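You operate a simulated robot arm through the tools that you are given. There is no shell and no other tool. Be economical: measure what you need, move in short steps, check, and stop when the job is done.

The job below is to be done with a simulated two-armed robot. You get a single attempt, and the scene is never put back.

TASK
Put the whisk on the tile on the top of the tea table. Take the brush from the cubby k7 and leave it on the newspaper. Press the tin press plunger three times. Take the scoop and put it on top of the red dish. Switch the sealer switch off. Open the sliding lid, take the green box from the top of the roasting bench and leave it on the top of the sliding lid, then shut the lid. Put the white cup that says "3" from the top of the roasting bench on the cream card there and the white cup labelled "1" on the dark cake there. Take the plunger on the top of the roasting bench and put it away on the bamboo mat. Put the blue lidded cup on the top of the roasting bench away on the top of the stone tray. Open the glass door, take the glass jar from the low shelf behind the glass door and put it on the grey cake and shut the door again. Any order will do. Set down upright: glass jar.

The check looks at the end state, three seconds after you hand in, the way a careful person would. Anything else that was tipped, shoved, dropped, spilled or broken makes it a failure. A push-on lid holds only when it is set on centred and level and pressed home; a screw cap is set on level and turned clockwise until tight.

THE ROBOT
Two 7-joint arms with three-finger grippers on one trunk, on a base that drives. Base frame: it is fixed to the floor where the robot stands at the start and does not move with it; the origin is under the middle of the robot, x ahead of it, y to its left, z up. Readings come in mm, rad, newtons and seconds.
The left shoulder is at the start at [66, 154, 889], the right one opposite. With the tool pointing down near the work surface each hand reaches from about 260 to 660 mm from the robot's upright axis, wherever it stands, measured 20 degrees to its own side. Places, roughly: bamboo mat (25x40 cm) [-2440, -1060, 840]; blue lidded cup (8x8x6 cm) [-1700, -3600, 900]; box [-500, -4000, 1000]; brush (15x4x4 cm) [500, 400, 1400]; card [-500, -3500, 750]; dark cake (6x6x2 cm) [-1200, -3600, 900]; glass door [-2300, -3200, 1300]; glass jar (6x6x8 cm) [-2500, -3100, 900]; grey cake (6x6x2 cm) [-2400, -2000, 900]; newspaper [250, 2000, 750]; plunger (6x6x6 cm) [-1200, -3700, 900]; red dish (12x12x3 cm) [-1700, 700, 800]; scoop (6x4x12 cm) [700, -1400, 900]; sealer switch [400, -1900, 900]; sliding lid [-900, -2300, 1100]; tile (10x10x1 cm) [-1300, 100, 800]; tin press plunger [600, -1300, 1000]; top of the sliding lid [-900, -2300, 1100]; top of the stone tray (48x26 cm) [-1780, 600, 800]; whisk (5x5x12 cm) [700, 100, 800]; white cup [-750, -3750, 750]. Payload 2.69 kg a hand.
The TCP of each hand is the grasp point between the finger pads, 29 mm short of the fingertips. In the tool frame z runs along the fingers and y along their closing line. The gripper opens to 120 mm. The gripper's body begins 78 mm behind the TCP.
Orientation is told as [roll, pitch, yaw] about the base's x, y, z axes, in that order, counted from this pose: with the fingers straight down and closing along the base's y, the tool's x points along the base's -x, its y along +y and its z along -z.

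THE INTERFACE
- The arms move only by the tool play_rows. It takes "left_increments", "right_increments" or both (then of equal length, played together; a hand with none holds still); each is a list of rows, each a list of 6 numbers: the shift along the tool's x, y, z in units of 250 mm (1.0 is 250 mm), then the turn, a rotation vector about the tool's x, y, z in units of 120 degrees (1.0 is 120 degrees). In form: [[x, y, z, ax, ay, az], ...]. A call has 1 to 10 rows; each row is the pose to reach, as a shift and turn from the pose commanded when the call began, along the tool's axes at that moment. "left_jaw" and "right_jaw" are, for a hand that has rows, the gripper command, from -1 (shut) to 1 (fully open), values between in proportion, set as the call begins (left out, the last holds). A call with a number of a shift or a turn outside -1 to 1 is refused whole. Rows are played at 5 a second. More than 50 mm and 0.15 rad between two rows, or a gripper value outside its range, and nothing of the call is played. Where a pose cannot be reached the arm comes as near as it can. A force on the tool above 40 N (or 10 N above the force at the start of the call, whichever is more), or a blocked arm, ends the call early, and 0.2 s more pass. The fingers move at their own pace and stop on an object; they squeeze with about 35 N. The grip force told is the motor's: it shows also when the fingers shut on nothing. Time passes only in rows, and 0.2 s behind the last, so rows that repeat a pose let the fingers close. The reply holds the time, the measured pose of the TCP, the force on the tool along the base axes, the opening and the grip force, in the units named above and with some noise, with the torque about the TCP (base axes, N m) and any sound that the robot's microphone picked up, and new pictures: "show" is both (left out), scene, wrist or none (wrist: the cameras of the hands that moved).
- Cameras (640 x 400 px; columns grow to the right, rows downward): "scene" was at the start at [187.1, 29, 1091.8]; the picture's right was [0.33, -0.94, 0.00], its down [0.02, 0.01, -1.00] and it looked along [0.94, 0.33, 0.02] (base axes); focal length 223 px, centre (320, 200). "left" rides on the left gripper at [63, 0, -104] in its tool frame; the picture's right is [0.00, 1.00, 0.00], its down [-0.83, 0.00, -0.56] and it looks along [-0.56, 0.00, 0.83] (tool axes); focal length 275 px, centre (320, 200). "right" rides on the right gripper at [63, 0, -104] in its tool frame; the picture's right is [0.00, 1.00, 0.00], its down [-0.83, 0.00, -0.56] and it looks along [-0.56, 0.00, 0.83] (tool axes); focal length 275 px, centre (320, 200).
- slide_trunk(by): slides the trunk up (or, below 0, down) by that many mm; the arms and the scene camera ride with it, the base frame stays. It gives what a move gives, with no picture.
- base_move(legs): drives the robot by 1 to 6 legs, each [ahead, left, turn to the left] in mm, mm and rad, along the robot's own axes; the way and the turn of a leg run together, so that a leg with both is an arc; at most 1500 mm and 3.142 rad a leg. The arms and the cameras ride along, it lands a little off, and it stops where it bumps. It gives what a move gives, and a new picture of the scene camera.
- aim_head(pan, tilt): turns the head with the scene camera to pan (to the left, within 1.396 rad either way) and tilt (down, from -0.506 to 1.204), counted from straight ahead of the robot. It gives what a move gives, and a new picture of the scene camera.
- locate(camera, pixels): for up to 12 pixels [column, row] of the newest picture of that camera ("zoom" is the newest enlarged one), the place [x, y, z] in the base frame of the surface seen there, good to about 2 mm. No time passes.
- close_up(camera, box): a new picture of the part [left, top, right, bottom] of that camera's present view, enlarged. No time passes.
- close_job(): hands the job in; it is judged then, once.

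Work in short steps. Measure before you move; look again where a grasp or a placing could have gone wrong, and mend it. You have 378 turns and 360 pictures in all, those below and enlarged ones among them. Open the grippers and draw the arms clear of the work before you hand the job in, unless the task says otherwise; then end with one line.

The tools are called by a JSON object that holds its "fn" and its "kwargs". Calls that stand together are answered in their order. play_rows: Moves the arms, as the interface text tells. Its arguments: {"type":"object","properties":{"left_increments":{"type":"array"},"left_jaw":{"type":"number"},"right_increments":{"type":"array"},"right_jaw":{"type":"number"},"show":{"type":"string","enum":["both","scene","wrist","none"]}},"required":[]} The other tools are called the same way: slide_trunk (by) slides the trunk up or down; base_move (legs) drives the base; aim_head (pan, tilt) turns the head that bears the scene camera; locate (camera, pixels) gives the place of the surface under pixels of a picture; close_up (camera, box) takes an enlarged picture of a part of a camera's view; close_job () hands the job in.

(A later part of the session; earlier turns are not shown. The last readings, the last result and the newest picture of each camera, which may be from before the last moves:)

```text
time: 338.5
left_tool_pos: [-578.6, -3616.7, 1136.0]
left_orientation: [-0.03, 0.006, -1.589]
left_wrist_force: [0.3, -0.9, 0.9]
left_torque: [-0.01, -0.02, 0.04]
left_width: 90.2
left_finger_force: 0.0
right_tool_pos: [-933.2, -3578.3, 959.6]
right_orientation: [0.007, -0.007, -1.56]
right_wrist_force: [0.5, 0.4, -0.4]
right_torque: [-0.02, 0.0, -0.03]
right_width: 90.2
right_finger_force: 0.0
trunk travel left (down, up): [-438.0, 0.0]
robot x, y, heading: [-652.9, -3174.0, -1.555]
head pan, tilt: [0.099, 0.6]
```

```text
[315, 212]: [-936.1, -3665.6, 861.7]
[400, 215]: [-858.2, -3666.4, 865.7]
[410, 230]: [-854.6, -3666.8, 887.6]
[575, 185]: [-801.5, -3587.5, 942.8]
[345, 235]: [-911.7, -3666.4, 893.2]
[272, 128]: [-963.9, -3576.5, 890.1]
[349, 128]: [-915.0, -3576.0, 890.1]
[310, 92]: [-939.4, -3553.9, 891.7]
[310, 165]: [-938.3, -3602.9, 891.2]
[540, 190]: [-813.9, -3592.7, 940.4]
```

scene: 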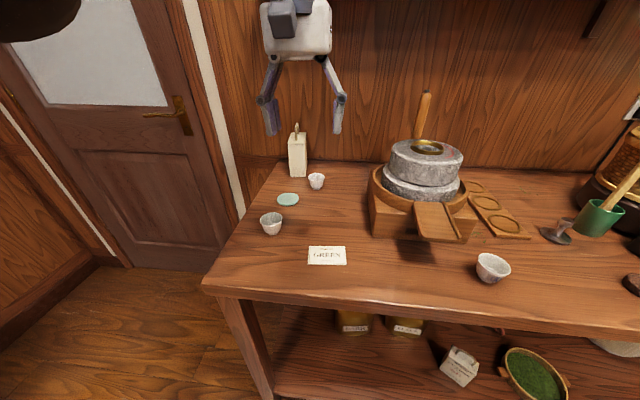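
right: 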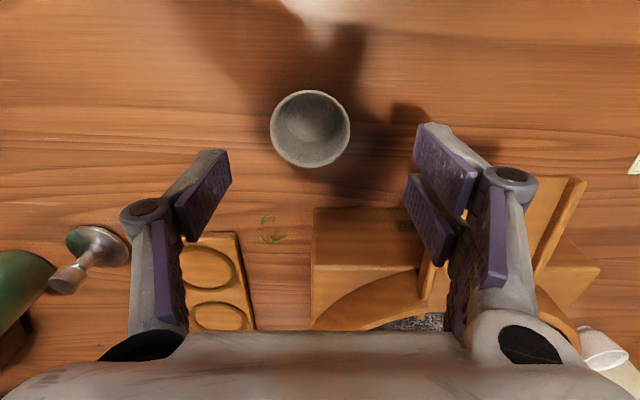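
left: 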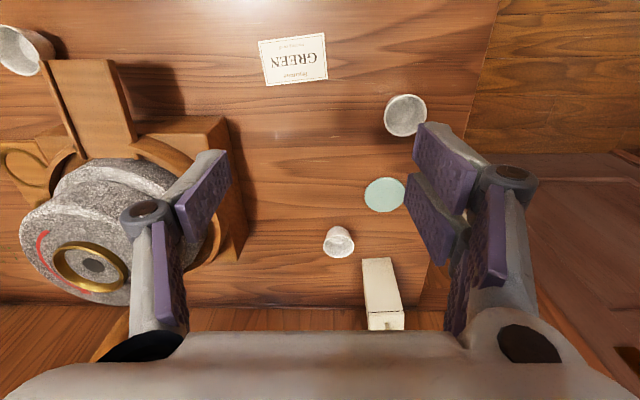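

Centre (−939,−3578). Narrow the jaw to 72, descend to z≈889 and grip.

{"fn": "play_rows", "kwargs": {"right_increments": [[0, -0.024, 0.1, 0, 0, 0], [0, -0.024, 0.2, 0, 0, 0], [0, -0.024, 0.282, 0, 0, 0], [0, -0.024, 0.282, 0, 0, 0]], "right_jaw": 0.2, "show": "none"}}

{"fn": "play_rows", "kwargs": {"right_increments": [[0, 0, 0, 0, 0, 0], [0, 0, 0, 0, 0, 0], [0, 0, 0, 0, 0, 0]], "right_jaw": -1, "show": "wrist"}}

```text
time: 339.5
left_tool_pos: [-577.4, -3618.9, 1135.1]
left_orientation: [-0.031, 0.009, -1.588]
left_wrist_force: [-0.3, -0.6, -1.2]
left_torque: [0.01, -0.04, 0.01]
left_width: 90.3
left_finger_force: 0.0
right_tool_pos: [-939.0, -3581.2, 890.5]
right_orientation: [0.006, -0.007, -1.561]
right_wrist_force: [-0.2, -0.7, 1.0]
right_torque: [0.02, 0.02, -0.01]
right_width: 72.2
right_finger_force: 0.1
trunk travel left (down, up): [-438.0, 0.0]
robot x, y, heading: [-653.9, -3175.0, -1.555]
head pan, tilt: [0.099, 0.6]
```

```text
time: 340.3
left_tool_pos: [-578.3, -3618.0, 1135.9]
left_orientation: [-0.032, 0.009, -1.59]
left_wrist_force: [0.3, 0.0, 0.6]
left_torque: [-0.02, 0.0, -0.01]
left_width: 90.0
left_finger_force: 0.0
right_tool_pos: [-939.7, -3581.1, 891.7]
right_orientation: [0.006, -0.006, -1.559]
right_wrist_force: [0.5, 0.6, 0.1]
right_torque: [-0.01, 0.0, 0.01]
right_width: 48.5
right_finger_force: 35.1
trunk travel left (down, up): [-438.0, 0.0]
robot x, y, heading: [-654.4, -3172.7, -1.553]
head pan, tilt: [0.099, 0.6]
```

right: 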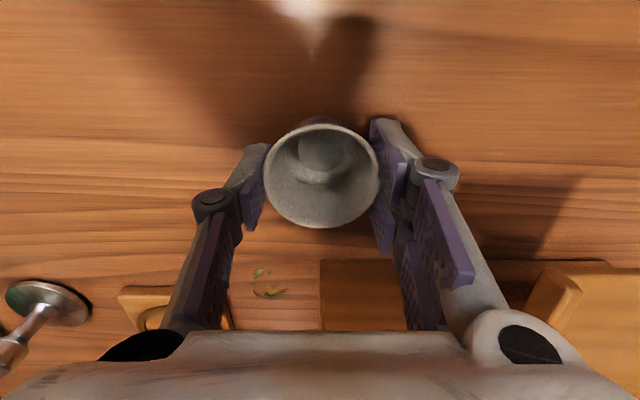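

Gripped. Lift to ~1012 and strafe the base left 316 mm to bring it over the card.

{"fn": "play_rows", "kwargs": {"right_increments": [[0, 0, -0.12, 0, 0, 0], [0, 0, -0.24, 0, 0, 0], [0, 0, -0.36, 0, 0, 0], [0, 0, -0.48, 0, 0, 0]], "show": "none"}}

{"fn": "base_move", "kwargs": {"legs": [[0, 316, 0]]}}

{"fn": "close_up", "kwargs": {"camera": "right", "box": [0, 0, 640, 400]}}

```text
time: 341.3
left_tool_pos: [-578.3, -3619.0, 1135.0]
left_orientation: [-0.03, 0.01, -1.588]
left_wrist_force: [0.0, 0.1, 0.5]
left_torque: [0.03, 0.01, -0.02]
left_width: 89.7
left_finger_force: 0.0
right_tool_pos: [-941.2, -3579.2, 1012.2]
right_orientation: [0.007, -0.007, -1.561]
right_wrist_force: [0.1, -0.6, -0.3]
right_torque: [-0.02, 0.01, -0.04]
right_width: 48.4
right_finger_force: 35.1
trunk travel left (down, up): [-438.0, 0.0]
robot x, y, heading: [-653.0, -3174.0, -1.548]
head pan, tilt: [0.099, 0.6]
```

```text
time: 344.3
left_tool_pos: [-264.9, -3614.3, 1134.9]
left_orientation: [-0.031, 0.009, -1.592]
left_wrist_force: [0.8, -0.4, 1.1]
left_torque: [-0.03, 0.01, -0.01]
left_width: 90.0
left_finger_force: 0.0
right_tool_pos: [-627.7, -3574.8, 1011.2]
right_orientation: [0.009, -0.007, -1.563]
right_wrist_force: [0.5, 0.5, -1.0]
right_torque: [0.0, 0.01, 0.0]
right_width: 48.4
right_finger_force: 34.9
trunk travel left (down, up): [-438.0, 0.0]
robot x, y, heading: [-337.2, -3168.0, -1.558]
head pan, tilt: [0.099, 0.6]
```

scene: 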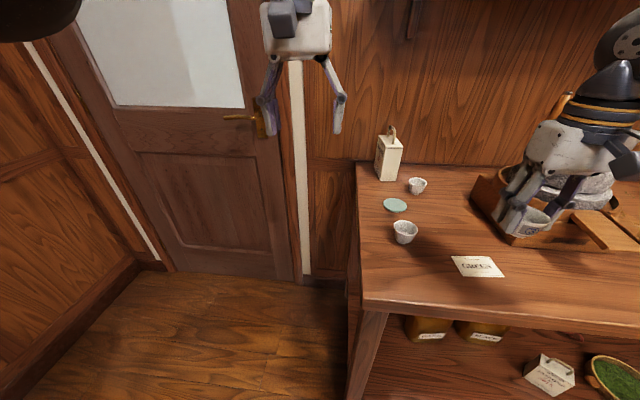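

```text
1.00 times, centred on (320, 200) of right (not enlarged: the box is as wide or as high as the picture)
```

zoom: 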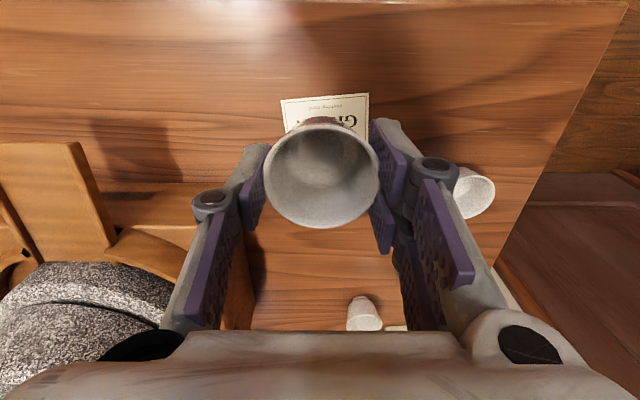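

Move to (−623,−3597) and lower to just above the card.

{"fn": "play_rows", "kwargs": {"right_increments": [[-0.088, 0.019, 0.1, 0, 0, 0], [-0.088, 0.019, 0.22, 0, 0, 0], [-0.088, 0.019, 0.34, 0, 0, 0], [-0.088, 0.019, 0.45, 0, 0, 0], [-0.088, 0.019, 0.465, 0, 0, 0], [-0.088, 0.019, 0.465, 0, 0, 0]], "show": "none"}}

{"fn": "play_rows", "kwargs": {"right_increments": [[0, 0, 0.006, 0, 0, 0], [0, 0, 0.012, 0, 0, 0], [0, 0, 0.018, 0, 0, 0]], "show": "wrist"}}

```text
time: 345.7
left_tool_pos: [-265.3, -3615.1, 1135.0]
left_orientation: [-0.032, 0.008, -1.593]
left_wrist_force: [0.1, 0.0, -0.3]
left_torque: [0.01, 0.02, 0.0]
left_width: 90.0
left_finger_force: 0.0
right_tool_pos: [-622.0, -3598.4, 896.4]
right_orientation: [0.006, -0.007, -1.563]
right_wrist_force: [-0.2, -0.3, -0.3]
right_torque: [0.03, 0.01, 0.0]
right_width: 48.5
right_finger_force: 35.0
trunk travel left (down, up): [-438.0, 0.0]
robot x, y, heading: [-339.3, -3172.8, -1.56]
head pan, tilt: [0.099, 0.6]
```

```text
time: 346.5
left_tool_pos: [-264.8, -3613.8, 1135.0]
left_orientation: [-0.033, 0.008, -1.593]
left_wrist_force: [-0.6, 0.1, -0.5]
left_torque: [0.01, 0.02, 0.03]
left_width: 90.0
left_finger_force: 0.0
right_tool_pos: [-621.7, -3597.1, 891.9]
right_orientation: [0.008, -0.009, -1.564]
right_wrist_force: [-0.1, 0.4, 4.3]
right_torque: [0.01, 0.01, 0.0]
right_width: 48.5
right_finger_force: 34.9
trunk travel left (down, up): [-438.0, 0.0]
robot x, y, heading: [-342.1, -3174.9, -1.562]
head pan, tilt: [0.099, 0.6]
```

right: 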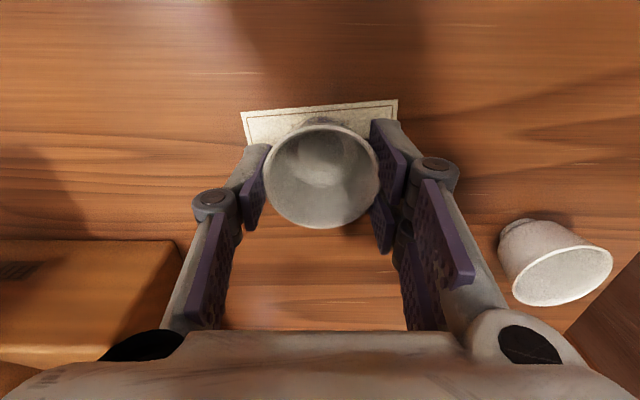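

Contact. Release and rise.

{"fn": "play_rows", "kwargs": {"right_increments": [[0, 0, 0, 0, 0, 0], [0, 0, 0, 0, 0, 0], [0, 0, 0, 0, 0, 0]], "right_jaw": 0.2, "show": "none"}}

{"fn": "play_rows", "kwargs": {"right_increments": [[0, 0, -0.12, 0, 0, 0], [0, 0, -0.3, 0, 0, 0], [0, 0, -0.48, 0, 0, 0], [0, 0, -0.6, 0, 0, 0]], "show": "wrist"}}

```text
time: 347.3
left_tool_pos: [-266.1, -3614.5, 1135.4]
left_orientation: [-0.031, 0.008, -1.593]
left_wrist_force: [-0.3, -0.1, -0.2]
left_torque: [0.01, 0.02, -0.04]
left_width: 90.2
left_finger_force: 0.2
right_tool_pos: [-621.7, -3597.8, 892.0]
right_orientation: [0.008, -0.007, -1.563]
right_wrist_force: [-0.4, -0.6, 0.5]
right_torque: [-0.01, -0.03, 0.02]
right_width: 72.1
right_finger_force: 0.0
trunk travel left (down, up): [-438.0, 0.0]
robot x, y, heading: [-338.1, -3168.9, -1.555]
head pan, tilt: [0.099, 0.6]
```

```text
time: 348.3
left_tool_pos: [-264.8, -3614.9, 1134.9]
left_orientation: [-0.03, 0.01, -1.59]
left_wrist_force: [0.5, 0.5, -0.2]
left_torque: [0.04, -0.03, -0.03]
left_width: 89.8
left_finger_force: 0.0
right_tool_pos: [-623.0, -3595.8, 1042.3]
right_orientation: [0.004, -0.007, -1.565]
right_wrist_force: [-0.1, 0.2, -0.5]
right_torque: [-0.01, -0.01, 0.04]
right_width: 72.3
right_finger_force: 0.0
trunk travel left (down, up): [-438.0, 0.0]
robot x, y, heading: [-339.0, -3169.3, -1.557]
head pan, tilt: [0.099, 0.6]
```

right: 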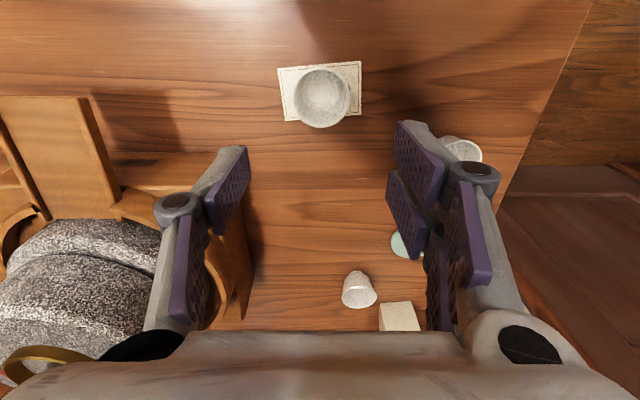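

Cup 3 sits on the card. To find "1", I turn the left hand to look at cup A (−482,−3665) from behind; right hand moves aside.

{"fn": "play_rows", "kwargs": {"left_increments": [[0, 0, 0, 0, 0, -0.07], [0, -0.05, 0, 0, 0, -0.14], [0, -0.1, 0, 0, 0, -0.21], [0, -0.15, 0, 0, 0, -0.28], [0, -0.2, 0, 0, 0, -0.35], [0, -0.25, 0, 0, 0, -0.42], [-0.05, -0.3, 0, 0, 0, -0.49], [-0.1, -0.35, 0, 0, 0, -0.56], [-0.15, -0.4, 0, 0, 0, -0.63], [-0.2, -0.45, 0, 0, 0, -0.7]], "right_increments": [[0, -0.12, 0, 0, 0, 0], [0, -0.24, 0, 0, 0, 0], [0, -0.36, 0, 0, 0, 0], [0, -0.48, 0, 0, 0, 0], [0, -0.6, 0, 0, 0, 0], [0.1, -0.7, 0, 0, 0, 0], [0.2, -0.8, 0, 0, 0, 0], [0.3, -0.8, 0, 0, 0, 0], [0.4, -0.8, 0, 0, 0, 0], [0.5, -0.8, 0, 0, 0, 0]], "show": "none"}}

{"fn": "play_rows", "kwargs": {"left_increments": [[0, 0, 0, 0, 0, -0.07], [0, 0, 0, 0, 0, -0.14], [0, 0, 0, 0, 0, -0.21], [0, 0, 0, 0, 0, -0.28], [0, 0, 0, 0, 0, -0.35], [0, 0, 0, 0, 0, -0.42], [0, 0, 0, 0, 0, -0.49], [0, 0, 0, 0, 0, -0.56], [0, 0, 0, 0, 0, -0.63], [0, 0, 0, 0, 0, -0.7]], "show": "wrist"}}

```text
time: 350.5
left_tool_pos: [-343.0, -3612.1, 1119.6]
left_orientation: [0.002, 0.036, -0.141]
left_wrist_force: [0.0, -0.1, -0.1]
left_torque: [-0.09, 0.02, -0.02]
left_width: 90.3
left_finger_force: 0.1
left hand out of reach, approached as far as the arm can: row 6, 7, 8, 9, 10
right_tool_pos: [-824.2, -3469.0, 1038.5]
right_orientation: [0.006, -0.01, -1.565]
right_wrist_force: [-0.2, 0.8, -0.1]
right_torque: [-0.04, 0.0, -0.02]
right_width: 71.9
right_finger_force: 0.1
right hand out of reach, approached as far as the arm can: row 6, 7, 8
trunk travel left (down, up): [-438.0, 0.0]
robot x, y, heading: [-337.2, -3170.4, -1.559]
head pan, tilt: [0.099, 0.6]
```

```text
time: 352.7
left_tool_pos: [-276.4, -3604.6, 1108.0]
left_orientation: [0.04, 0.002, 1.332]
left_wrist_force: [0.3, 0.3, 0.5]
left_torque: [0.01, 0.01, 0.01]
left_width: 90.2
left_finger_force: 0.0
left hand out of reach, approached as far as the arm can: row 6, 8, 9, 10
right_tool_pos: [-822.6, -3470.9, 1036.3]
right_orientation: [0.005, -0.007, -1.564]
right_wrist_force: [0.2, -0.1, -0.5]
right_torque: [0.01, 0.0, 0.0]
right_width: 72.0
right_finger_force: 0.0
trunk travel left (down, up): [-438.0, 0.0]
robot x, y, heading: [-341.8, -3175.2, -1.561]
head pan, tilt: [0.099, 0.6]
```

left: 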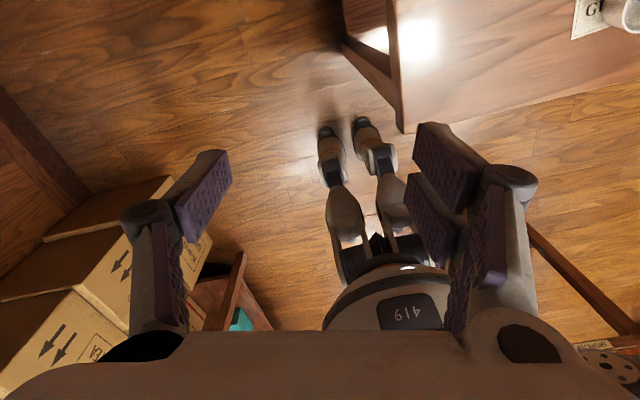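

The flipped view works. Strafe right 190 and extend the hand beyond cup A.

{"fn": "base_move", "kwargs": {"legs": [[0, -190, 0]]}}

{"fn": "play_rows", "kwargs": {"left_increments": [[0.15, -0.03, 0, 0, 0, 0], [0.3, -0.06, 0, 0, 0, 0], [0.45, -0.09, 0.07, 0, 0, 0], [0.58, -0.12, 0.2, 0, 0, 0], [0.68, -0.16, 0.33, 0, 0, 0], [0.68, -0.16, 0.43, 0, 0, 0]], "show": "wrist"}}

```text
time: 354.8
left_tool_pos: [-469.3, -3606.2, 1108.3]
left_orientation: [0.038, 0.002, 1.33]
left_wrist_force: [-0.6, 0.0, 0.6]
left_torque: [0.01, -0.01, 0.0]
left_width: 90.0
left_finger_force: 0.2
right_tool_pos: [-1015.0, -3473.2, 1038.1]
right_orientation: [0.009, -0.009, -1.565]
right_wrist_force: [0.0, -0.2, 0.2]
right_torque: [0.0, -0.02, -0.02]
right_width: 71.8
right_finger_force: 0.0
trunk travel left (down, up): [-438.0, 0.0]
robot x, y, heading: [-527.9, -3173.2, -1.56]
head pan, tilt: [0.099, 0.6]
```

scene: 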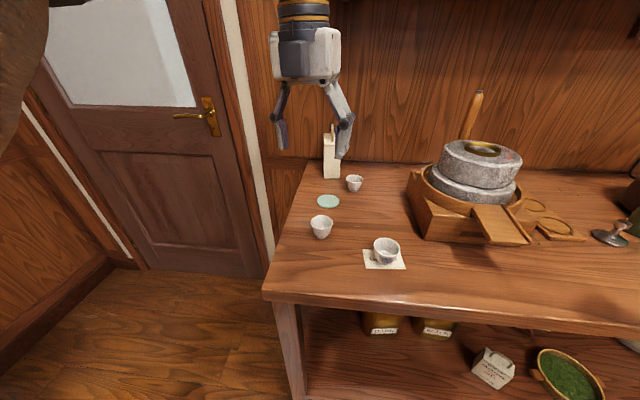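

```text
time: 356.2
left_tool_pos: [-441.9, -3687.9, 1034.2]
left_orientation: [0.045, 0.005, 1.334]
left_wrist_force: [0.2, -0.3, -0.4]
left_torque: [0.05, 0.08, 0.02]
left_width: 89.9
left_finger_force: 0.0
left hand out of reach, approached as far as the arm can: row 1, 2, 3, 4, 5, 6
right_tool_pos: [-1014.5, -3474.6, 1035.9]
right_orientation: [0.006, -0.004, -1.566]
right_wrist_force: [-0.1, -0.7, 1.0]
right_torque: [0.06, 0.02, 0.0]
right_width: 71.7
right_finger_force: 0.1
trunk travel left (down, up): [-438.0, 0.0]
robot x, y, heading: [-532.0, -3171.9, -1.56]
head pan, tilt: [0.099, 0.6]
```

left: 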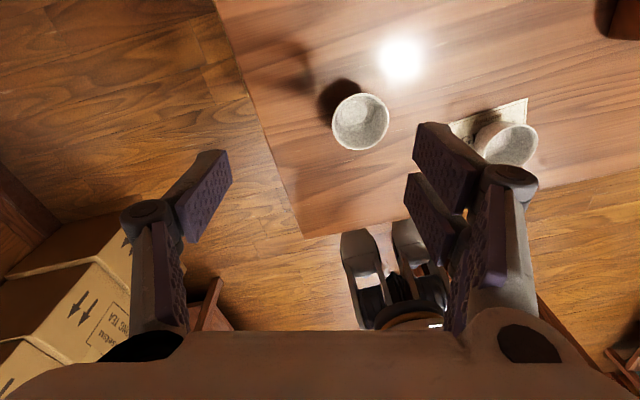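

Side not visible. I'll simply pick up cup A with this flipped hand and unflip it so its far side faces the scene camera. Locate A.

{"fn": "locate", "kwargs": {"camera": "left", "pixels": [[334, 122], [388, 120], [360, 95], [362, 149], [355, 128], [270, 155], [505, 140]]}}

```text
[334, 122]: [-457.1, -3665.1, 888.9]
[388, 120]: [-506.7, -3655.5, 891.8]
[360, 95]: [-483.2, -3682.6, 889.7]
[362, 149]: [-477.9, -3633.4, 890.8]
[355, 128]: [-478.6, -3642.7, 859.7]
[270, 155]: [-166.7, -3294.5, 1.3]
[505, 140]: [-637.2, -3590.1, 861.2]
```

Cup A centre (−481,−3658), rim 891. Align, level, and descend with the jaw at 75 mm.

{"fn": "play_rows", "kwargs": {"left_increments": [[-0.04, 0.09, 0, 0.01, 0, 0], [-0.08, 0.18, 0.05, 0.0215, -0.002, 0], [-0.08, 0.18, 0.15, 0.0215, -0.002, 0], [-0.08, 0.18, 0.28, 0.0215, -0.002, 0], [-0.08, 0.18, 0.3, 0.0215, -0.002, 0]], "left_jaw": 0.25, "show": "wrist"}}

```text
time: 357.4
left_tool_pos: [-459.6, -3655.0, 968.1]
left_orientation: [0.004, 0.0, 1.327]
left_wrist_force: [0.4, 0.4, -0.5]
left_torque: [0.02, 0.03, 0.01]
left_width: 75.1
left_finger_force: 0.0
left hand out of reach, approached as far as the arm can: row 2, 3, 4, 5
right_tool_pos: [-1015.5, -3472.2, 1038.4]
right_orientation: [0.007, -0.007, -1.565]
right_wrist_force: [-0.6, -0.6, -0.4]
right_torque: [-0.04, -0.01, 0.0]
right_width: 71.9
right_finger_force: 0.0
trunk travel left (down, up): [-438.0, 0.0]
robot x, y, heading: [-528.9, -3172.5, -1.556]
head pan, tilt: [0.099, 0.6]
```

left: 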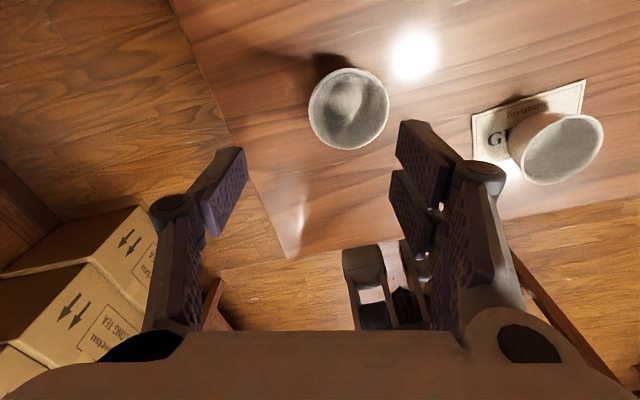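

Need ~21 mm in −x; nudge the base right and descend.

{"fn": "base_move", "kwargs": {"legs": [[3, -21, 0]]}}

{"fn": "play_rows", "kwargs": {"left_increments": [[0, 0, 0.1, 0, 0, 0], [0, 0, 0.2, 0, 0, 0], [0, 0, 0.305, 0, 0, 0], [0, 0, 0.305, 0, 0, 0]], "show": "wrist"}}

```text
time: 358.2
left_tool_pos: [-479.7, -3658.0, 965.8]
left_orientation: [0.003, -0.002, 1.331]
left_wrist_force: [-0.1, -0.3, -0.2]
left_torque: [0.01, -0.01, 0.0]
left_width: 74.8
left_finger_force: 0.2
right_tool_pos: [-1035.7, -3476.5, 1036.2]
right_orientation: [0.006, -0.006, -1.566]
right_wrist_force: [0.4, 0.1, 0.4]
right_torque: [-0.01, -0.04, -0.02]
right_width: 72.0
right_finger_force: 0.1
trunk travel left (down, up): [-438.0, 0.0]
robot x, y, heading: [-548.7, -3172.7, -1.563]
head pan, tilt: [0.099, 0.6]
```

scene: 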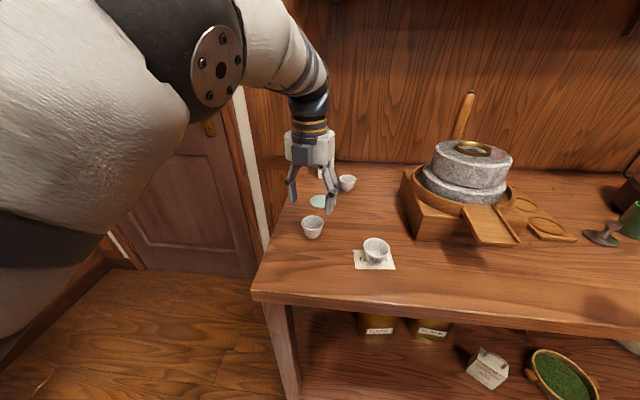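

```text
time: 359.2
left_tool_pos: [-477.4, -3657.4, 891.9]
left_orientation: [0.005, -0.003, 1.338]
left_wrist_force: [-0.1, -1.3, 0.0]
left_torque: [0.01, -0.01, 0.03]
left_width: 75.1
left_finger_force: 0.1
right_tool_pos: [-1037.7, -3476.0, 1038.7]
right_orientation: [0.004, -0.009, -1.566]
right_wrist_force: [0.7, -0.3, -0.1]
right_torque: [0.03, -0.03, 0.01]
right_width: 72.0
right_finger_force: 0.2
trunk travel left (down, up): [-438.0, 0.0]
robot x, y, heading: [-554.6, -3177.2, -1.561]
head pan, tilt: [0.099, 0.6]
```

left: 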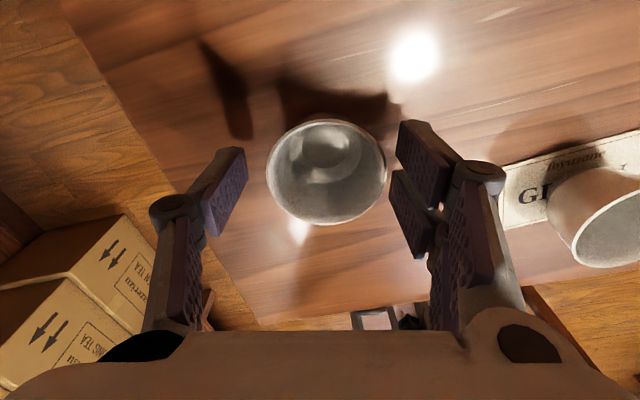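

Grip, lift, and unflip partially so the cup's far side is shown.

{"fn": "play_rows", "kwargs": {"left_increments": [[0, 0, 0, 0, 0, 0], [0, 0, 0, 0, 0, 0], [0, 0, 0, 0, 0, 0]], "left_jaw": -1, "show": "none"}}

{"fn": "play_rows", "kwargs": {"left_increments": [[0, 0, -0.12, 0, 0, 0], [0, 0, -0.24, 0, 0, 0], [0, 0, -0.36, 0, 0, 0], [0, 0, -0.48, 0, 0, 0], [0, 0, -0.5, 0, 0, 0.07], [0, 0, -0.5, 0, 0, 0.14], [0, 0, -0.5, 0, 0, 0.21], [0, 0, -0.5, 0, 0, 0.28], [0, 0, -0.5, 0, 0, 0.35], [0, 0, -0.5, 0, 0, 0.42]], "show": "none"}}

{"fn": "play_rows", "kwargs": {"left_increments": [[0, 0, 0, 0, 0, 0.07], [0, 0, 0, 0, 0, 0.14], [0, 0, 0, 0, 0, 0.21], [0, 0, 0, 0, 0, 0.28], [0, 0, 0, 0, 0, 0.35], [0, 0, 0, 0, 0, 0.42], [0, 0, 0, 0, 0, 0.49]], "show": "scene"}}

```text
time: 360.1
left_tool_pos: [-476.0, -3656.6, 892.0]
left_orientation: [0.004, -0.002, 1.338]
left_wrist_force: [1.0, -1.1, 2.3]
left_torque: [-0.01, -0.03, 0.02]
left_width: 48.5
left_finger_force: 35.2
right_tool_pos: [-1036.7, -3476.4, 1037.5]
right_orientation: [0.005, -0.008, -1.566]
right_wrist_force: [0.2, 0.0, 0.7]
right_torque: [0.03, 0.01, 0.03]
right_width: 71.9
right_finger_force: 0.1
trunk travel left (down, up): [-438.0, 0.0]
robot x, y, heading: [-553.7, -3174.2, -1.559]
head pan, tilt: [0.099, 0.6]
```

```text
time: 362.2
left_tool_pos: [-479.1, -3658.4, 1014.7]
left_orientation: [0.001, 0.0, 0.448]
left_wrist_force: [0.0, 0.0, -0.2]
left_torque: [0.02, -0.03, -0.01]
left_width: 48.4
left_finger_force: 35.2
right_tool_pos: [-1034.3, -3475.9, 1037.5]
right_orientation: [0.006, -0.009, -1.566]
right_wrist_force: [-0.6, -0.2, 0.4]
right_torque: [0.01, 0.03, -0.05]
right_width: 72.1
right_finger_force: 0.1
trunk travel left (down, up): [-438.0, 0.0]
robot x, y, heading: [-550.6, -3174.2, -1.562]
head pan, tilt: [0.099, 0.6]
```

```text
time: 363.9
left_tool_pos: [-478.0, -3658.9, 1014.6]
left_orientation: [-0.001, 0.003, -0.578]
left_wrist_force: [-0.3, -0.5, 0.6]
left_torque: [0.01, 0.04, 0.01]
left_width: 48.3
left_finger_force: 35.1
right_tool_pos: [-1035.2, -3475.9, 1036.8]
right_orientation: [0.007, -0.008, -1.565]
right_wrist_force: [0.7, -1.0, 0.7]
right_torque: [0.0, 0.0, 0.03]
right_width: 72.0
right_finger_force: 0.1
trunk travel left (down, up): [-438.0, 0.0]
robot x, y, heading: [-551.1, -3175.6, -1.562]
head pan, tilt: [0.099, 0.6]
```

scene: 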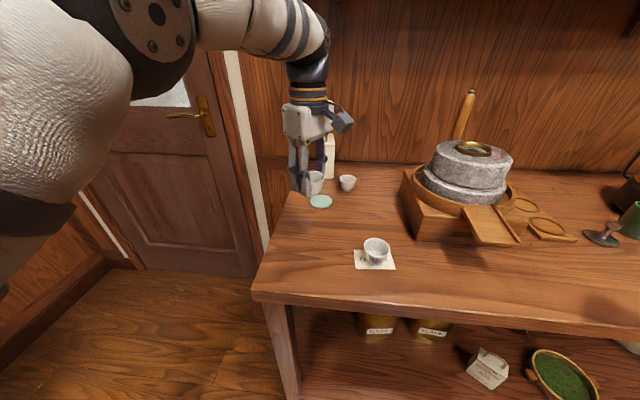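

Zoom on the held cup; continue unflip by another ~60°.

{"fn": "close_up", "kwargs": {"camera": "scene", "box": [290, 160, 340, 200]}}

{"fn": "play_rows", "kwargs": {"left_increments": [[0, 0, 0, 0, 0, 0.07], [0, 0, 0, 0, 0, 0.14], [0, 0, 0, 0, 0, 0.21], [0, 0, 0, 0, 0, 0.28], [0, 0, 0, 0, 0, 0.35], [0, 0, 0, 0, 0, 0.42], [0, 0, 0, 0, 0, 0.474]], "show": "none"}}

{"fn": "close_up", "kwargs": {"camera": "scene", "box": [290, 160, 340, 200]}}

```text
10.00 times, centred on (315, 180) of scene
```

zoom: 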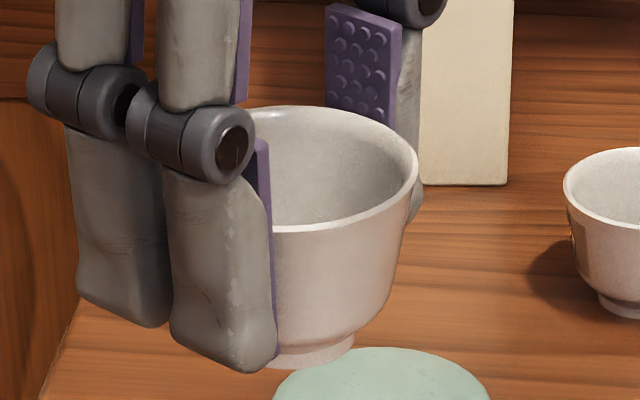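

```text
time: 365.4
left_tool_pos: [-478.3, -3658.2, 1014.1]
left_orientation: [-0.002, 0.002, -1.572]
left_wrist_force: [0.7, 0.4, -0.7]
left_torque: [-0.01, -0.01, 0.03]
left_width: 48.2
left_finger_force: 34.6
right_tool_pos: [-1035.6, -3475.7, 1036.6]
right_orientation: [0.004, -0.007, -1.566]
right_wrist_force: [0.1, -0.3, 0.1]
right_torque: [0.0, -0.05, -0.02]
right_width: 72.0
right_finger_force: 0.1
trunk travel left (down, up): [-438.0, 0.0]
robot x, y, heading: [-549.3, -3173.9, -1.56]
head pan, tilt: [0.099, 0.6]
```

```text
10.00 times, centred on (315, 180) of scene
```

zoom: 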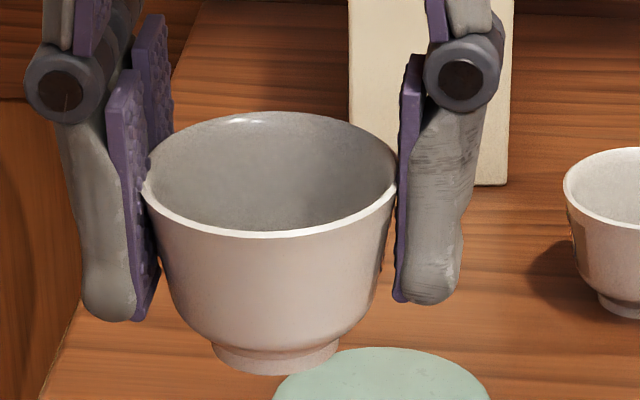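

Cup A shows no label on its visible sides; cup B seems to have a decal at its left edge. Zoom on B.

{"fn": "close_up", "kwargs": {"camera": "scene", "box": [333, 172, 361, 194]}}

{"fn": "close_up", "kwargs": {"camera": "left", "box": [200, 200, 440, 400]}}

```text
16.00 times, centred on (347, 183) of scene
```

zoom: 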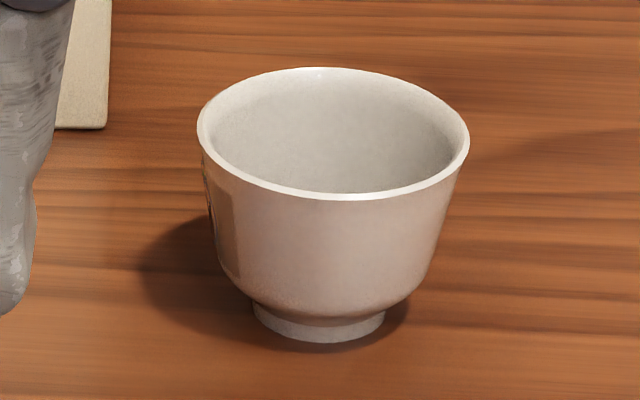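

```text
2.00 times, centred on (320, 300) of left
```

zoom: 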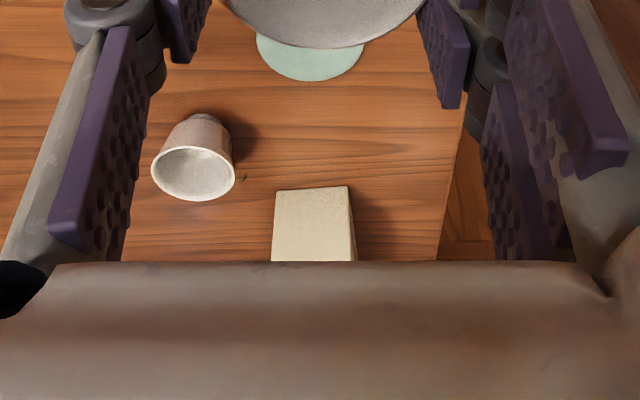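

B has a decal on its east side. Put A back where it was, then look from further east.

{"fn": "play_rows", "kwargs": {"left_increments": [[0, 0, 0.12, 0, 0, 0], [0, 0, 0.24, 0, 0, 0], [0, 0, 0.36, 0, 0, 0], [0, 0, 0.47, 0, 0, 0], [0, 0, 0.485, 0, 0, 0], [0, 0, 0.492, 0, 0, 0]], "show": "none"}}

{"fn": "play_rows", "kwargs": {"left_increments": [[0, 0, 0, 0, 0, 0], [0, 0, 0, 0, 0, 0], [0, 0, 0, 0, 0, 0]], "left_jaw": 0.25, "show": "none"}}

{"fn": "play_rows", "kwargs": {"left_increments": [[0, 0, -0.15, 0, 0, 0], [0, 0, -0.3, 0, 0, 0], [0, 0, -0.45, 0, 0, 0], [0, 0, -0.6, 0, 0, 0], [0.15, 0.0, -0.6, 0, 0, 0], [0.3, 0, -0.6, 0, 0, 0], [0.45, 0, -0.6, 0, 0, 0]], "show": "none"}}

{"fn": "base_move", "kwargs": {"legs": [[0, 420, 0]]}}

```text
time: 366.9
left_tool_pos: [-478.7, -3658.8, 893.3]
left_orientation: [-0.003, 0.002, -1.568]
left_wrist_force: [-0.2, -0.4, -0.2]
left_torque: [-0.01, -0.02, 0.0]
left_width: 48.2
left_finger_force: 35.0
right_tool_pos: [-1036.0, -3476.1, 1037.0]
right_orientation: [0.005, -0.007, -1.566]
right_wrist_force: [1.1, -0.1, -0.4]
right_torque: [0.01, -0.06, -0.04]
right_width: 72.2
right_finger_force: 0.1
trunk travel left (down, up): [-438.0, 0.0]
robot x, y, heading: [-552.3, -3178.4, -1.561]
head pan, tilt: [0.099, 0.6]
```

```text
time: 367.6
left_tool_pos: [-479.6, -3657.7, 892.4]
left_orientation: [-0.002, 0.004, -1.567]
left_wrist_force: [-0.6, 0.6, -0.1]
left_torque: [0.02, -0.01, -0.01]
left_width: 75.0
left_finger_force: 0.0
right_tool_pos: [-1035.5, -3475.7, 1037.6]
right_orientation: [0.004, -0.006, -1.566]
right_wrist_force: [0.2, 0.2, -0.2]
right_torque: [0.02, -0.05, 0.0]
right_width: 72.1
right_finger_force: 0.2
trunk travel left (down, up): [-438.0, 0.0]
robot x, y, heading: [-552.8, -3176.0, -1.562]
head pan, tilt: [0.099, 0.6]
```

```text
time: 369.2
left_tool_pos: [-478.9, -3546.3, 1042.6]
left_orientation: [-0.004, -0.001, -1.567]
left_wrist_force: [1.1, -0.6, -0.2]
left_torque: [-0.01, 0.02, 0.0]
left_width: 75.0
left_finger_force: 0.1
right_tool_pos: [-1035.9, -3475.3, 1038.0]
right_orientation: [0.005, -0.008, -1.564]
right_wrist_force: [-0.8, -0.4, -0.1]
right_torque: [-0.03, 0.03, 0.05]
right_width: 71.9
right_finger_force: 0.1
trunk travel left (down, up): [-438.0, 0.0]
robot x, y, heading: [-552.8, -3175.9, -1.563]
head pan, tilt: [0.099, 0.6]
```

```text
time: 373.0
left_tool_pos: [-65.7, -3543.8, 1040.4]
left_orientation: [-0.003, 0.002, -1.567]
left_wrist_force: [-0.7, 0.0, 0.4]
left_torque: [0.01, 0.0, 0.01]
left_width: 74.9
left_finger_force: 0.1
right_tool_pos: [-622.4, -3472.1, 1037.2]
right_orientation: [0.005, -0.009, -1.566]
right_wrist_force: [-0.5, 0.2, 0.4]
right_torque: [-0.01, 0.05, 0.01]
right_width: 72.1
right_finger_force: 0.1
trunk travel left (down, up): [-438.0, 0.0]
robot x, y, heading: [-135.1, -3172.4, -1.564]
head pan, tilt: [0.099, 0.6]
```

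scene: 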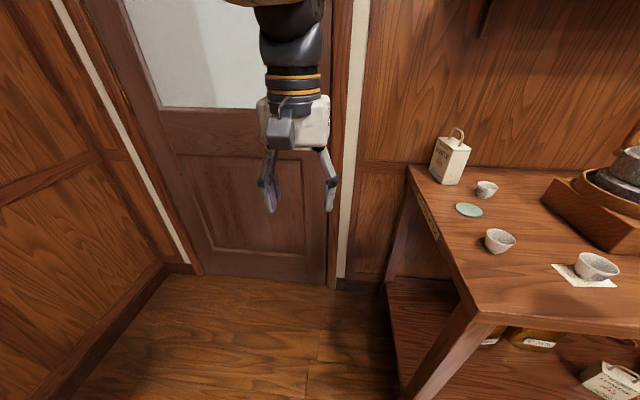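

Zoom on cups A (500,240) and B (486,188).

{"fn": "close_up", "kwargs": {"camera": "scene", "box": [470, 175, 502, 201]}}

{"fn": "close_up", "kwargs": {"camera": "scene", "box": [480, 222, 520, 258]}}

```text
15.38 times, centred on (486, 188) of scene
```

zoom: 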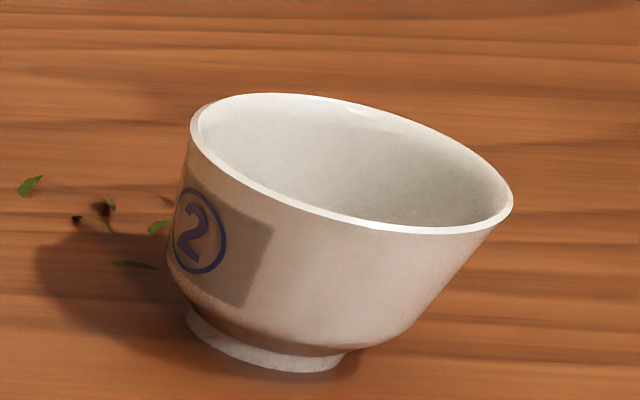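

```text
11.11 times, centred on (500, 240) of scene
```

zoom: 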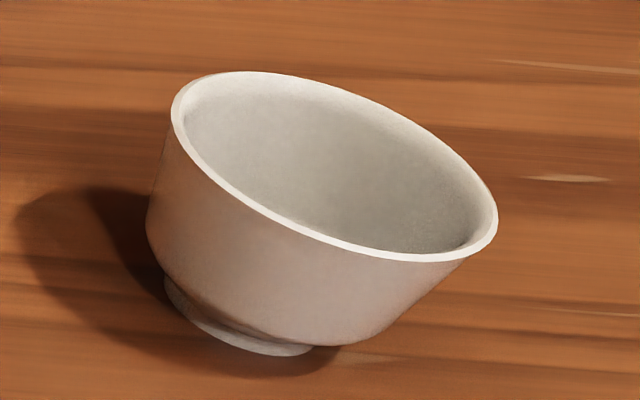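

B is "2"; A's label must be on the side now facing west. Strafe right and check A from there.

{"fn": "base_move", "kwargs": {"legs": [[0, -700, 0]]}}

{"fn": "aim_head", "kwargs": {"pan": 0.45, "tilt": 0.6}}

```text
time: 378.8
left_tool_pos: [-775.5, -3548.7, 1041.7]
left_orientation: [-0.003, 0.003, -1.575]
left_wrist_force: [0.9, 0.3, -0.3]
left_torque: [-0.03, 0.0, 0.01]
left_width: 75.4
left_finger_force: 0.1
right_tool_pos: [-1331.7, -3474.4, 1038.4]
right_orientation: [0.007, -0.005, -1.573]
right_wrist_force: [-0.5, 0.2, 0.5]
right_torque: [0.0, 0.01, 0.03]
right_width: 71.8
right_finger_force: 0.1
trunk travel left (down, up): [-438.0, 0.0]
robot x, y, heading: [-846.6, -3176.6, -1.568]
head pan, tilt: [0.099, 0.6]
```

scene: 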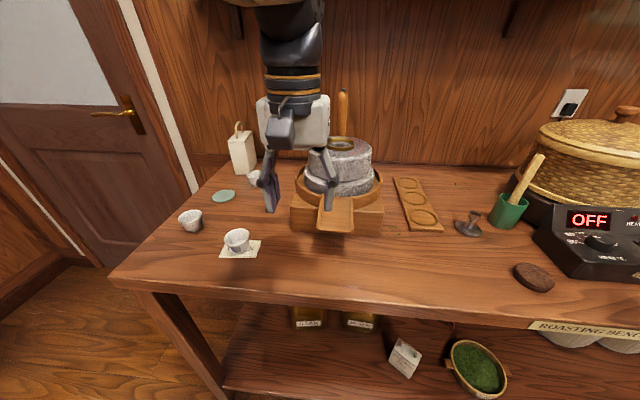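

```text
time: 379.7
left_tool_pos: [-775.7, -3548.8, 1041.9]
left_orientation: [-0.002, 0.002, -1.571]
left_wrist_force: [-0.4, 0.3, -0.7]
left_torque: [0.0, -0.05, 0.05]
left_width: 75.1
left_finger_force: 0.1
right_tool_pos: [-1331.3, -3472.1, 1038.8]
right_orientation: [0.004, -0.008, -1.571]
right_wrist_force: [0.4, -0.6, 0.0]
right_torque: [0.03, -0.02, 0.0]
right_width: 71.9
right_finger_force: 0.0
trunk travel left (down, up): [-438.0, 0.0]
robot x, y, heading: [-846.4, -3173.5, -1.567]
head pan, tilt: [0.45, 0.6]
```

scene: 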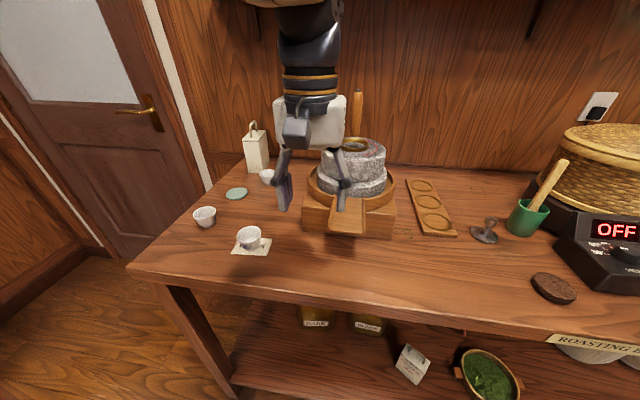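

{"fn": "close_up", "kwargs": {"camera": "scene", "box": [185, 198, 225, 234]}}

{"fn": "close_up", "kwargs": {"camera": "scene", "box": [440, 180, 600, 310]}}

```text
11.11 times, centred on (205, 216) of scene
```

zoom: 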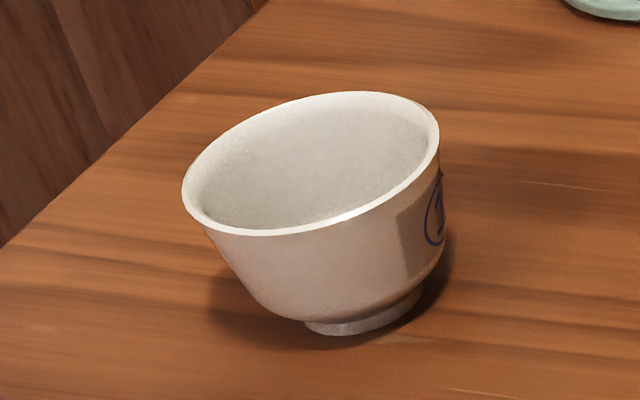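

```text
3.08 times, centred on (520, 245) of scene
```

zoom: 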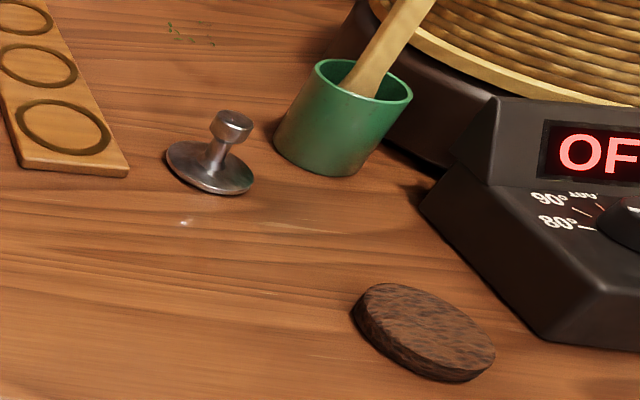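

Cup A carries "1". Locate the dark cake and the plunger.

{"fn": "locate", "kwargs": {"camera": "zoom", "pixels": [[424, 322], [360, 300], [490, 355], [400, 290], [440, 370], [232, 118], [210, 175], [170, 155], [250, 185], [340, 100], [410, 95], [430, 190]]}}

```text
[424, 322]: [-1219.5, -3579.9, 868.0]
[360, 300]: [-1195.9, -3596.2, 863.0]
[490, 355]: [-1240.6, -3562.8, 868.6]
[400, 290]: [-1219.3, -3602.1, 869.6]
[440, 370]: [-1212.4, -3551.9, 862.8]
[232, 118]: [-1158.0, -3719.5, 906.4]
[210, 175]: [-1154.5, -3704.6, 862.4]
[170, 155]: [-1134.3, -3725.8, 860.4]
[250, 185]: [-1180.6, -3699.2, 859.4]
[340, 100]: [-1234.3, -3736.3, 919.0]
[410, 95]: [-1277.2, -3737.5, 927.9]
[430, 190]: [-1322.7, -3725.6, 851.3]
```

Cake centre (−1217,−3579), top 869; plunger base (−1157,−3713). Strafe left to take cup 1 with the left hand.

{"fn": "base_move", "kwargs": {"legs": [[0, 296, 0]]}}

{"fn": "play_rows", "kwargs": {"left_increments": [[-0.15, 0, 0, 0, 0, 0], [-0.3, 0, 0, 0, 0, 0], [-0.44, 0, 0.1, 0, 0, 0], [-0.44, 0, 0.25, 0, 0, 0]], "show": "wrist"}}

```text
time: 382.6
left_tool_pos: [-476.9, -3546.1, 1042.9]
left_orientation: [-0.004, 0.0, -1.571]
left_wrist_force: [0.4, 0.2, 0.0]
left_torque: [-0.01, 0.0, -0.01]
left_width: 74.8
left_finger_force: 0.0
right_tool_pos: [-1032.4, -3473.4, 1037.3]
right_orientation: [0.006, -0.006, -1.572]
right_wrist_force: [0.3, -1.0, 0.0]
right_torque: [0.0, 0.01, -0.01]
right_width: 72.2
right_finger_force: 0.1
trunk travel left (down, up): [-438.0, 0.0]
robot x, y, heading: [-543.6, -3175.7, -1.565]
head pan, tilt: [0.45, 0.6]
```

scene: 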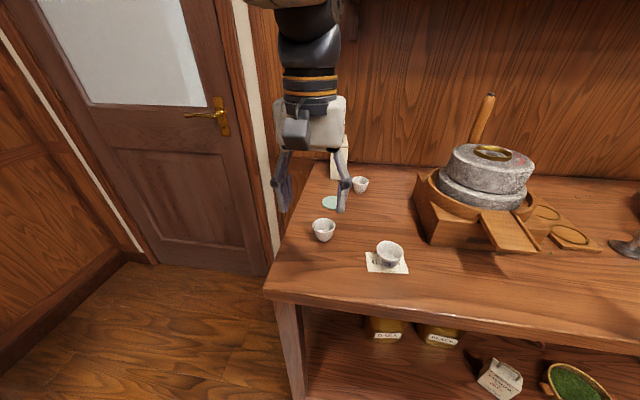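

```text
time: 383.6
left_tool_pos: [-474.2, -3658.8, 977.9]
left_orientation: [-0.002, 0.001, -1.572]
left_wrist_force: [-0.1, -0.3, -0.2]
left_torque: [-0.03, -0.01, 0.0]
left_width: 75.1
left_finger_force: 0.0
right_tool_pos: [-1031.9, -3471.6, 1035.9]
right_orientation: [0.005, -0.007, -1.572]
right_wrist_force: [-0.6, 0.7, -0.2]
right_torque: [0.0, 0.0, -0.02]
right_width: 72.0
right_finger_force: 0.0
trunk travel left (down, up): [-438.0, 0.0]
robot x, y, heading: [-544.9, -3172.5, -1.564]
head pan, tilt: [0.45, 0.6]
```

left: 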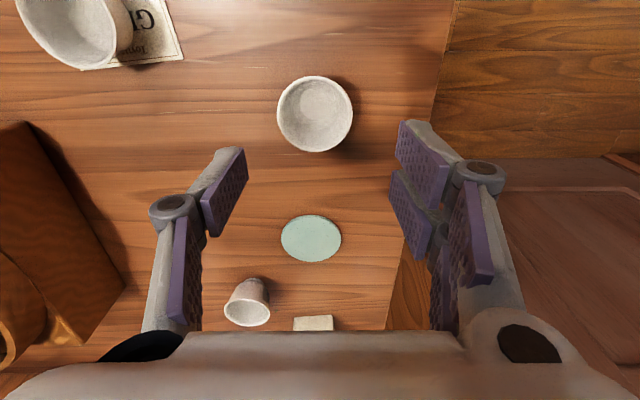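

Centre over the cup, descend and grip, lift.

{"fn": "play_rows", "kwargs": {"left_increments": [[0, -0.02, 0.12, 0, 0, 0], [0, -0.02, 0.24, 0, 0, 0], [0, -0.02, 0.347, 0, 0, 0], [0, -0.02, 0.347, 0, 0, 0]], "show": "none"}}

{"fn": "play_rows", "kwargs": {"left_increments": [[0, 0, 0, 0, 0, 0], [0, 0, 0, 0, 0, 0], [0, 0, 0, 0, 0, 0]], "left_jaw": -1, "show": "none"}}

{"fn": "play_rows", "kwargs": {"left_increments": [[0, 0, -0.15, 0, 0, 0], [0, 0, -0.3, 0, 0, 0], [0, 0, -0.45, 0, 0, 0], [0.15, 0, -0.5, 0, 0, 0], [0.3, 0, -0.5, 0, 0, 0]], "show": "none"}}

```text
time: 384.6
left_tool_pos: [-480.5, -3655.5, 891.2]
left_orientation: [-0.001, 0.002, -1.573]
left_wrist_force: [-0.3, -0.2, 0.2]
left_torque: [0.01, 0.0, 0.01]
left_width: 75.1
left_finger_force: 0.1
right_tool_pos: [-1031.6, -3472.3, 1037.1]
right_orientation: [0.008, -0.006, -1.572]
right_wrist_force: [0.6, 0.1, 1.3]
right_torque: [-0.01, 0.04, 0.01]
right_width: 72.0
right_finger_force: 0.1
trunk travel left (down, up): [-438.0, 0.0]
robot x, y, heading: [-542.5, -3175.5, -1.566]
head pan, tilt: [0.45, 0.6]
```

```text
time: 385.4
left_tool_pos: [-481.1, -3655.7, 890.8]
left_orientation: [-0.005, 0.001, -1.571]
left_wrist_force: [-0.2, -0.3, 1.1]
left_torque: [0.02, -0.03, -0.01]
left_width: 47.9
left_finger_force: 35.3
right_tool_pos: [-1030.8, -3472.8, 1037.3]
right_orientation: [0.008, -0.007, -1.574]
right_wrist_force: [0.7, 0.3, -1.0]
right_torque: [0.01, 0.0, 0.0]
right_width: 72.1
right_finger_force: 0.0
trunk travel left (down, up): [-438.0, 0.0]
robot x, y, heading: [-545.2, -3174.1, -1.566]
head pan, tilt: [0.45, 0.6]
```

```text
time: 386.6
left_tool_pos: [-479.3, -3581.2, 1017.7]
left_orientation: [-0.003, 0.003, -1.574]
left_wrist_force: [0.3, -0.1, -0.2]
left_torque: [-0.03, -0.02, 0.0]
left_width: 48.0
left_finger_force: 34.8
right_tool_pos: [-1031.9, -3472.4, 1037.0]
right_orientation: [0.005, -0.007, -1.571]
right_wrist_force: [-0.2, 0.9, 0.8]
right_torque: [0.02, 0.01, 0.02]
right_width: 71.9
right_finger_force: 0.0
trunk travel left (down, up): [-438.0, 0.0]
robot x, y, heading: [-543.6, -3173.8, -1.567]
head pan, tilt: [0.45, 0.6]
```

Strafe right 738 to the dark cake.

{"fn": "base_move", "kwargs": {"legs": [[0, -738, 0]]}}

{"fn": "close_up", "kwargs": {"camera": "left", "box": [0, 0, 640, 400]}}

```text
time: 392.8
left_tool_pos: [-1239.6, -3586.9, 1017.8]
left_orientation: [-0.003, 0.003, -1.572]
left_wrist_force: [0.2, -0.3, -0.3]
left_torque: [-0.01, -0.01, -0.01]
left_width: 47.6
left_finger_force: 35.1
right_tool_pos: [-1791.4, -3477.8, 1037.7]
right_orientation: [0.007, -0.007, -1.57]
right_wrist_force: [0.6, 0.3, -0.6]
right_torque: [0.01, -0.02, 0.02]
right_width: 72.1
right_finger_force: 0.2
trunk travel left (down, up): [-438.0, 0.0]
robot x, y, heading: [-1302.9, -3178.0, -1.567]
head pan, tilt: [0.45, 0.6]
```

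scene: 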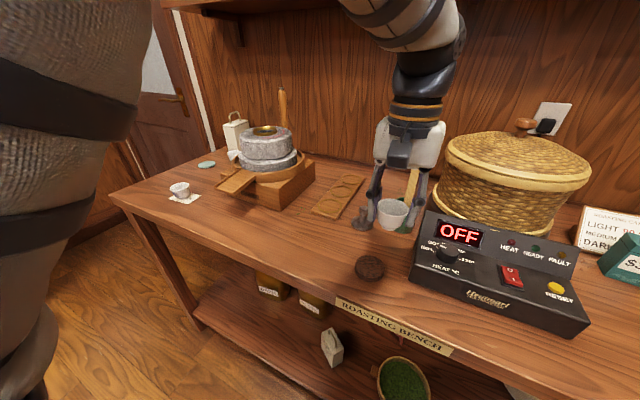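

```text
1.00 times, centred on (320, 200) of left (not enlarged: the box is as wide or as high as the picture)
```

zoom: 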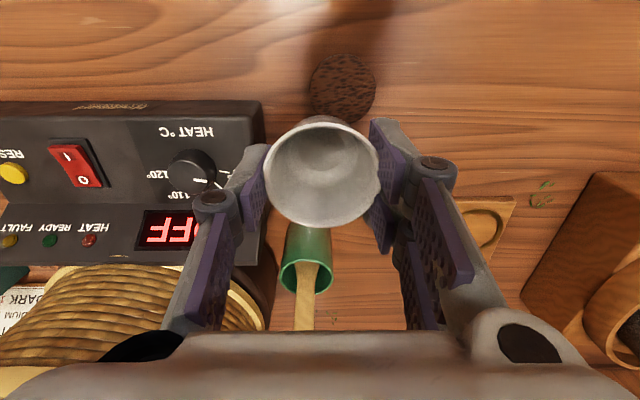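

Locate cake and heater edges from this view.

{"fn": "locate", "kwargs": {"camera": "zoom", "pixels": [[342, 87], [311, 90], [375, 90], [342, 55], [262, 140], [255, 110], [310, 285], [265, 190]]}}

```text
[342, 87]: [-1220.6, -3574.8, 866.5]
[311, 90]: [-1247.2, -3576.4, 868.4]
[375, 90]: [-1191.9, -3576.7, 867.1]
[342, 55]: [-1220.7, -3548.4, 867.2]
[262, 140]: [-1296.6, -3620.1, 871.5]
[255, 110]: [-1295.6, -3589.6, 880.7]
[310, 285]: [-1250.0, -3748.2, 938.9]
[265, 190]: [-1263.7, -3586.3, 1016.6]
```

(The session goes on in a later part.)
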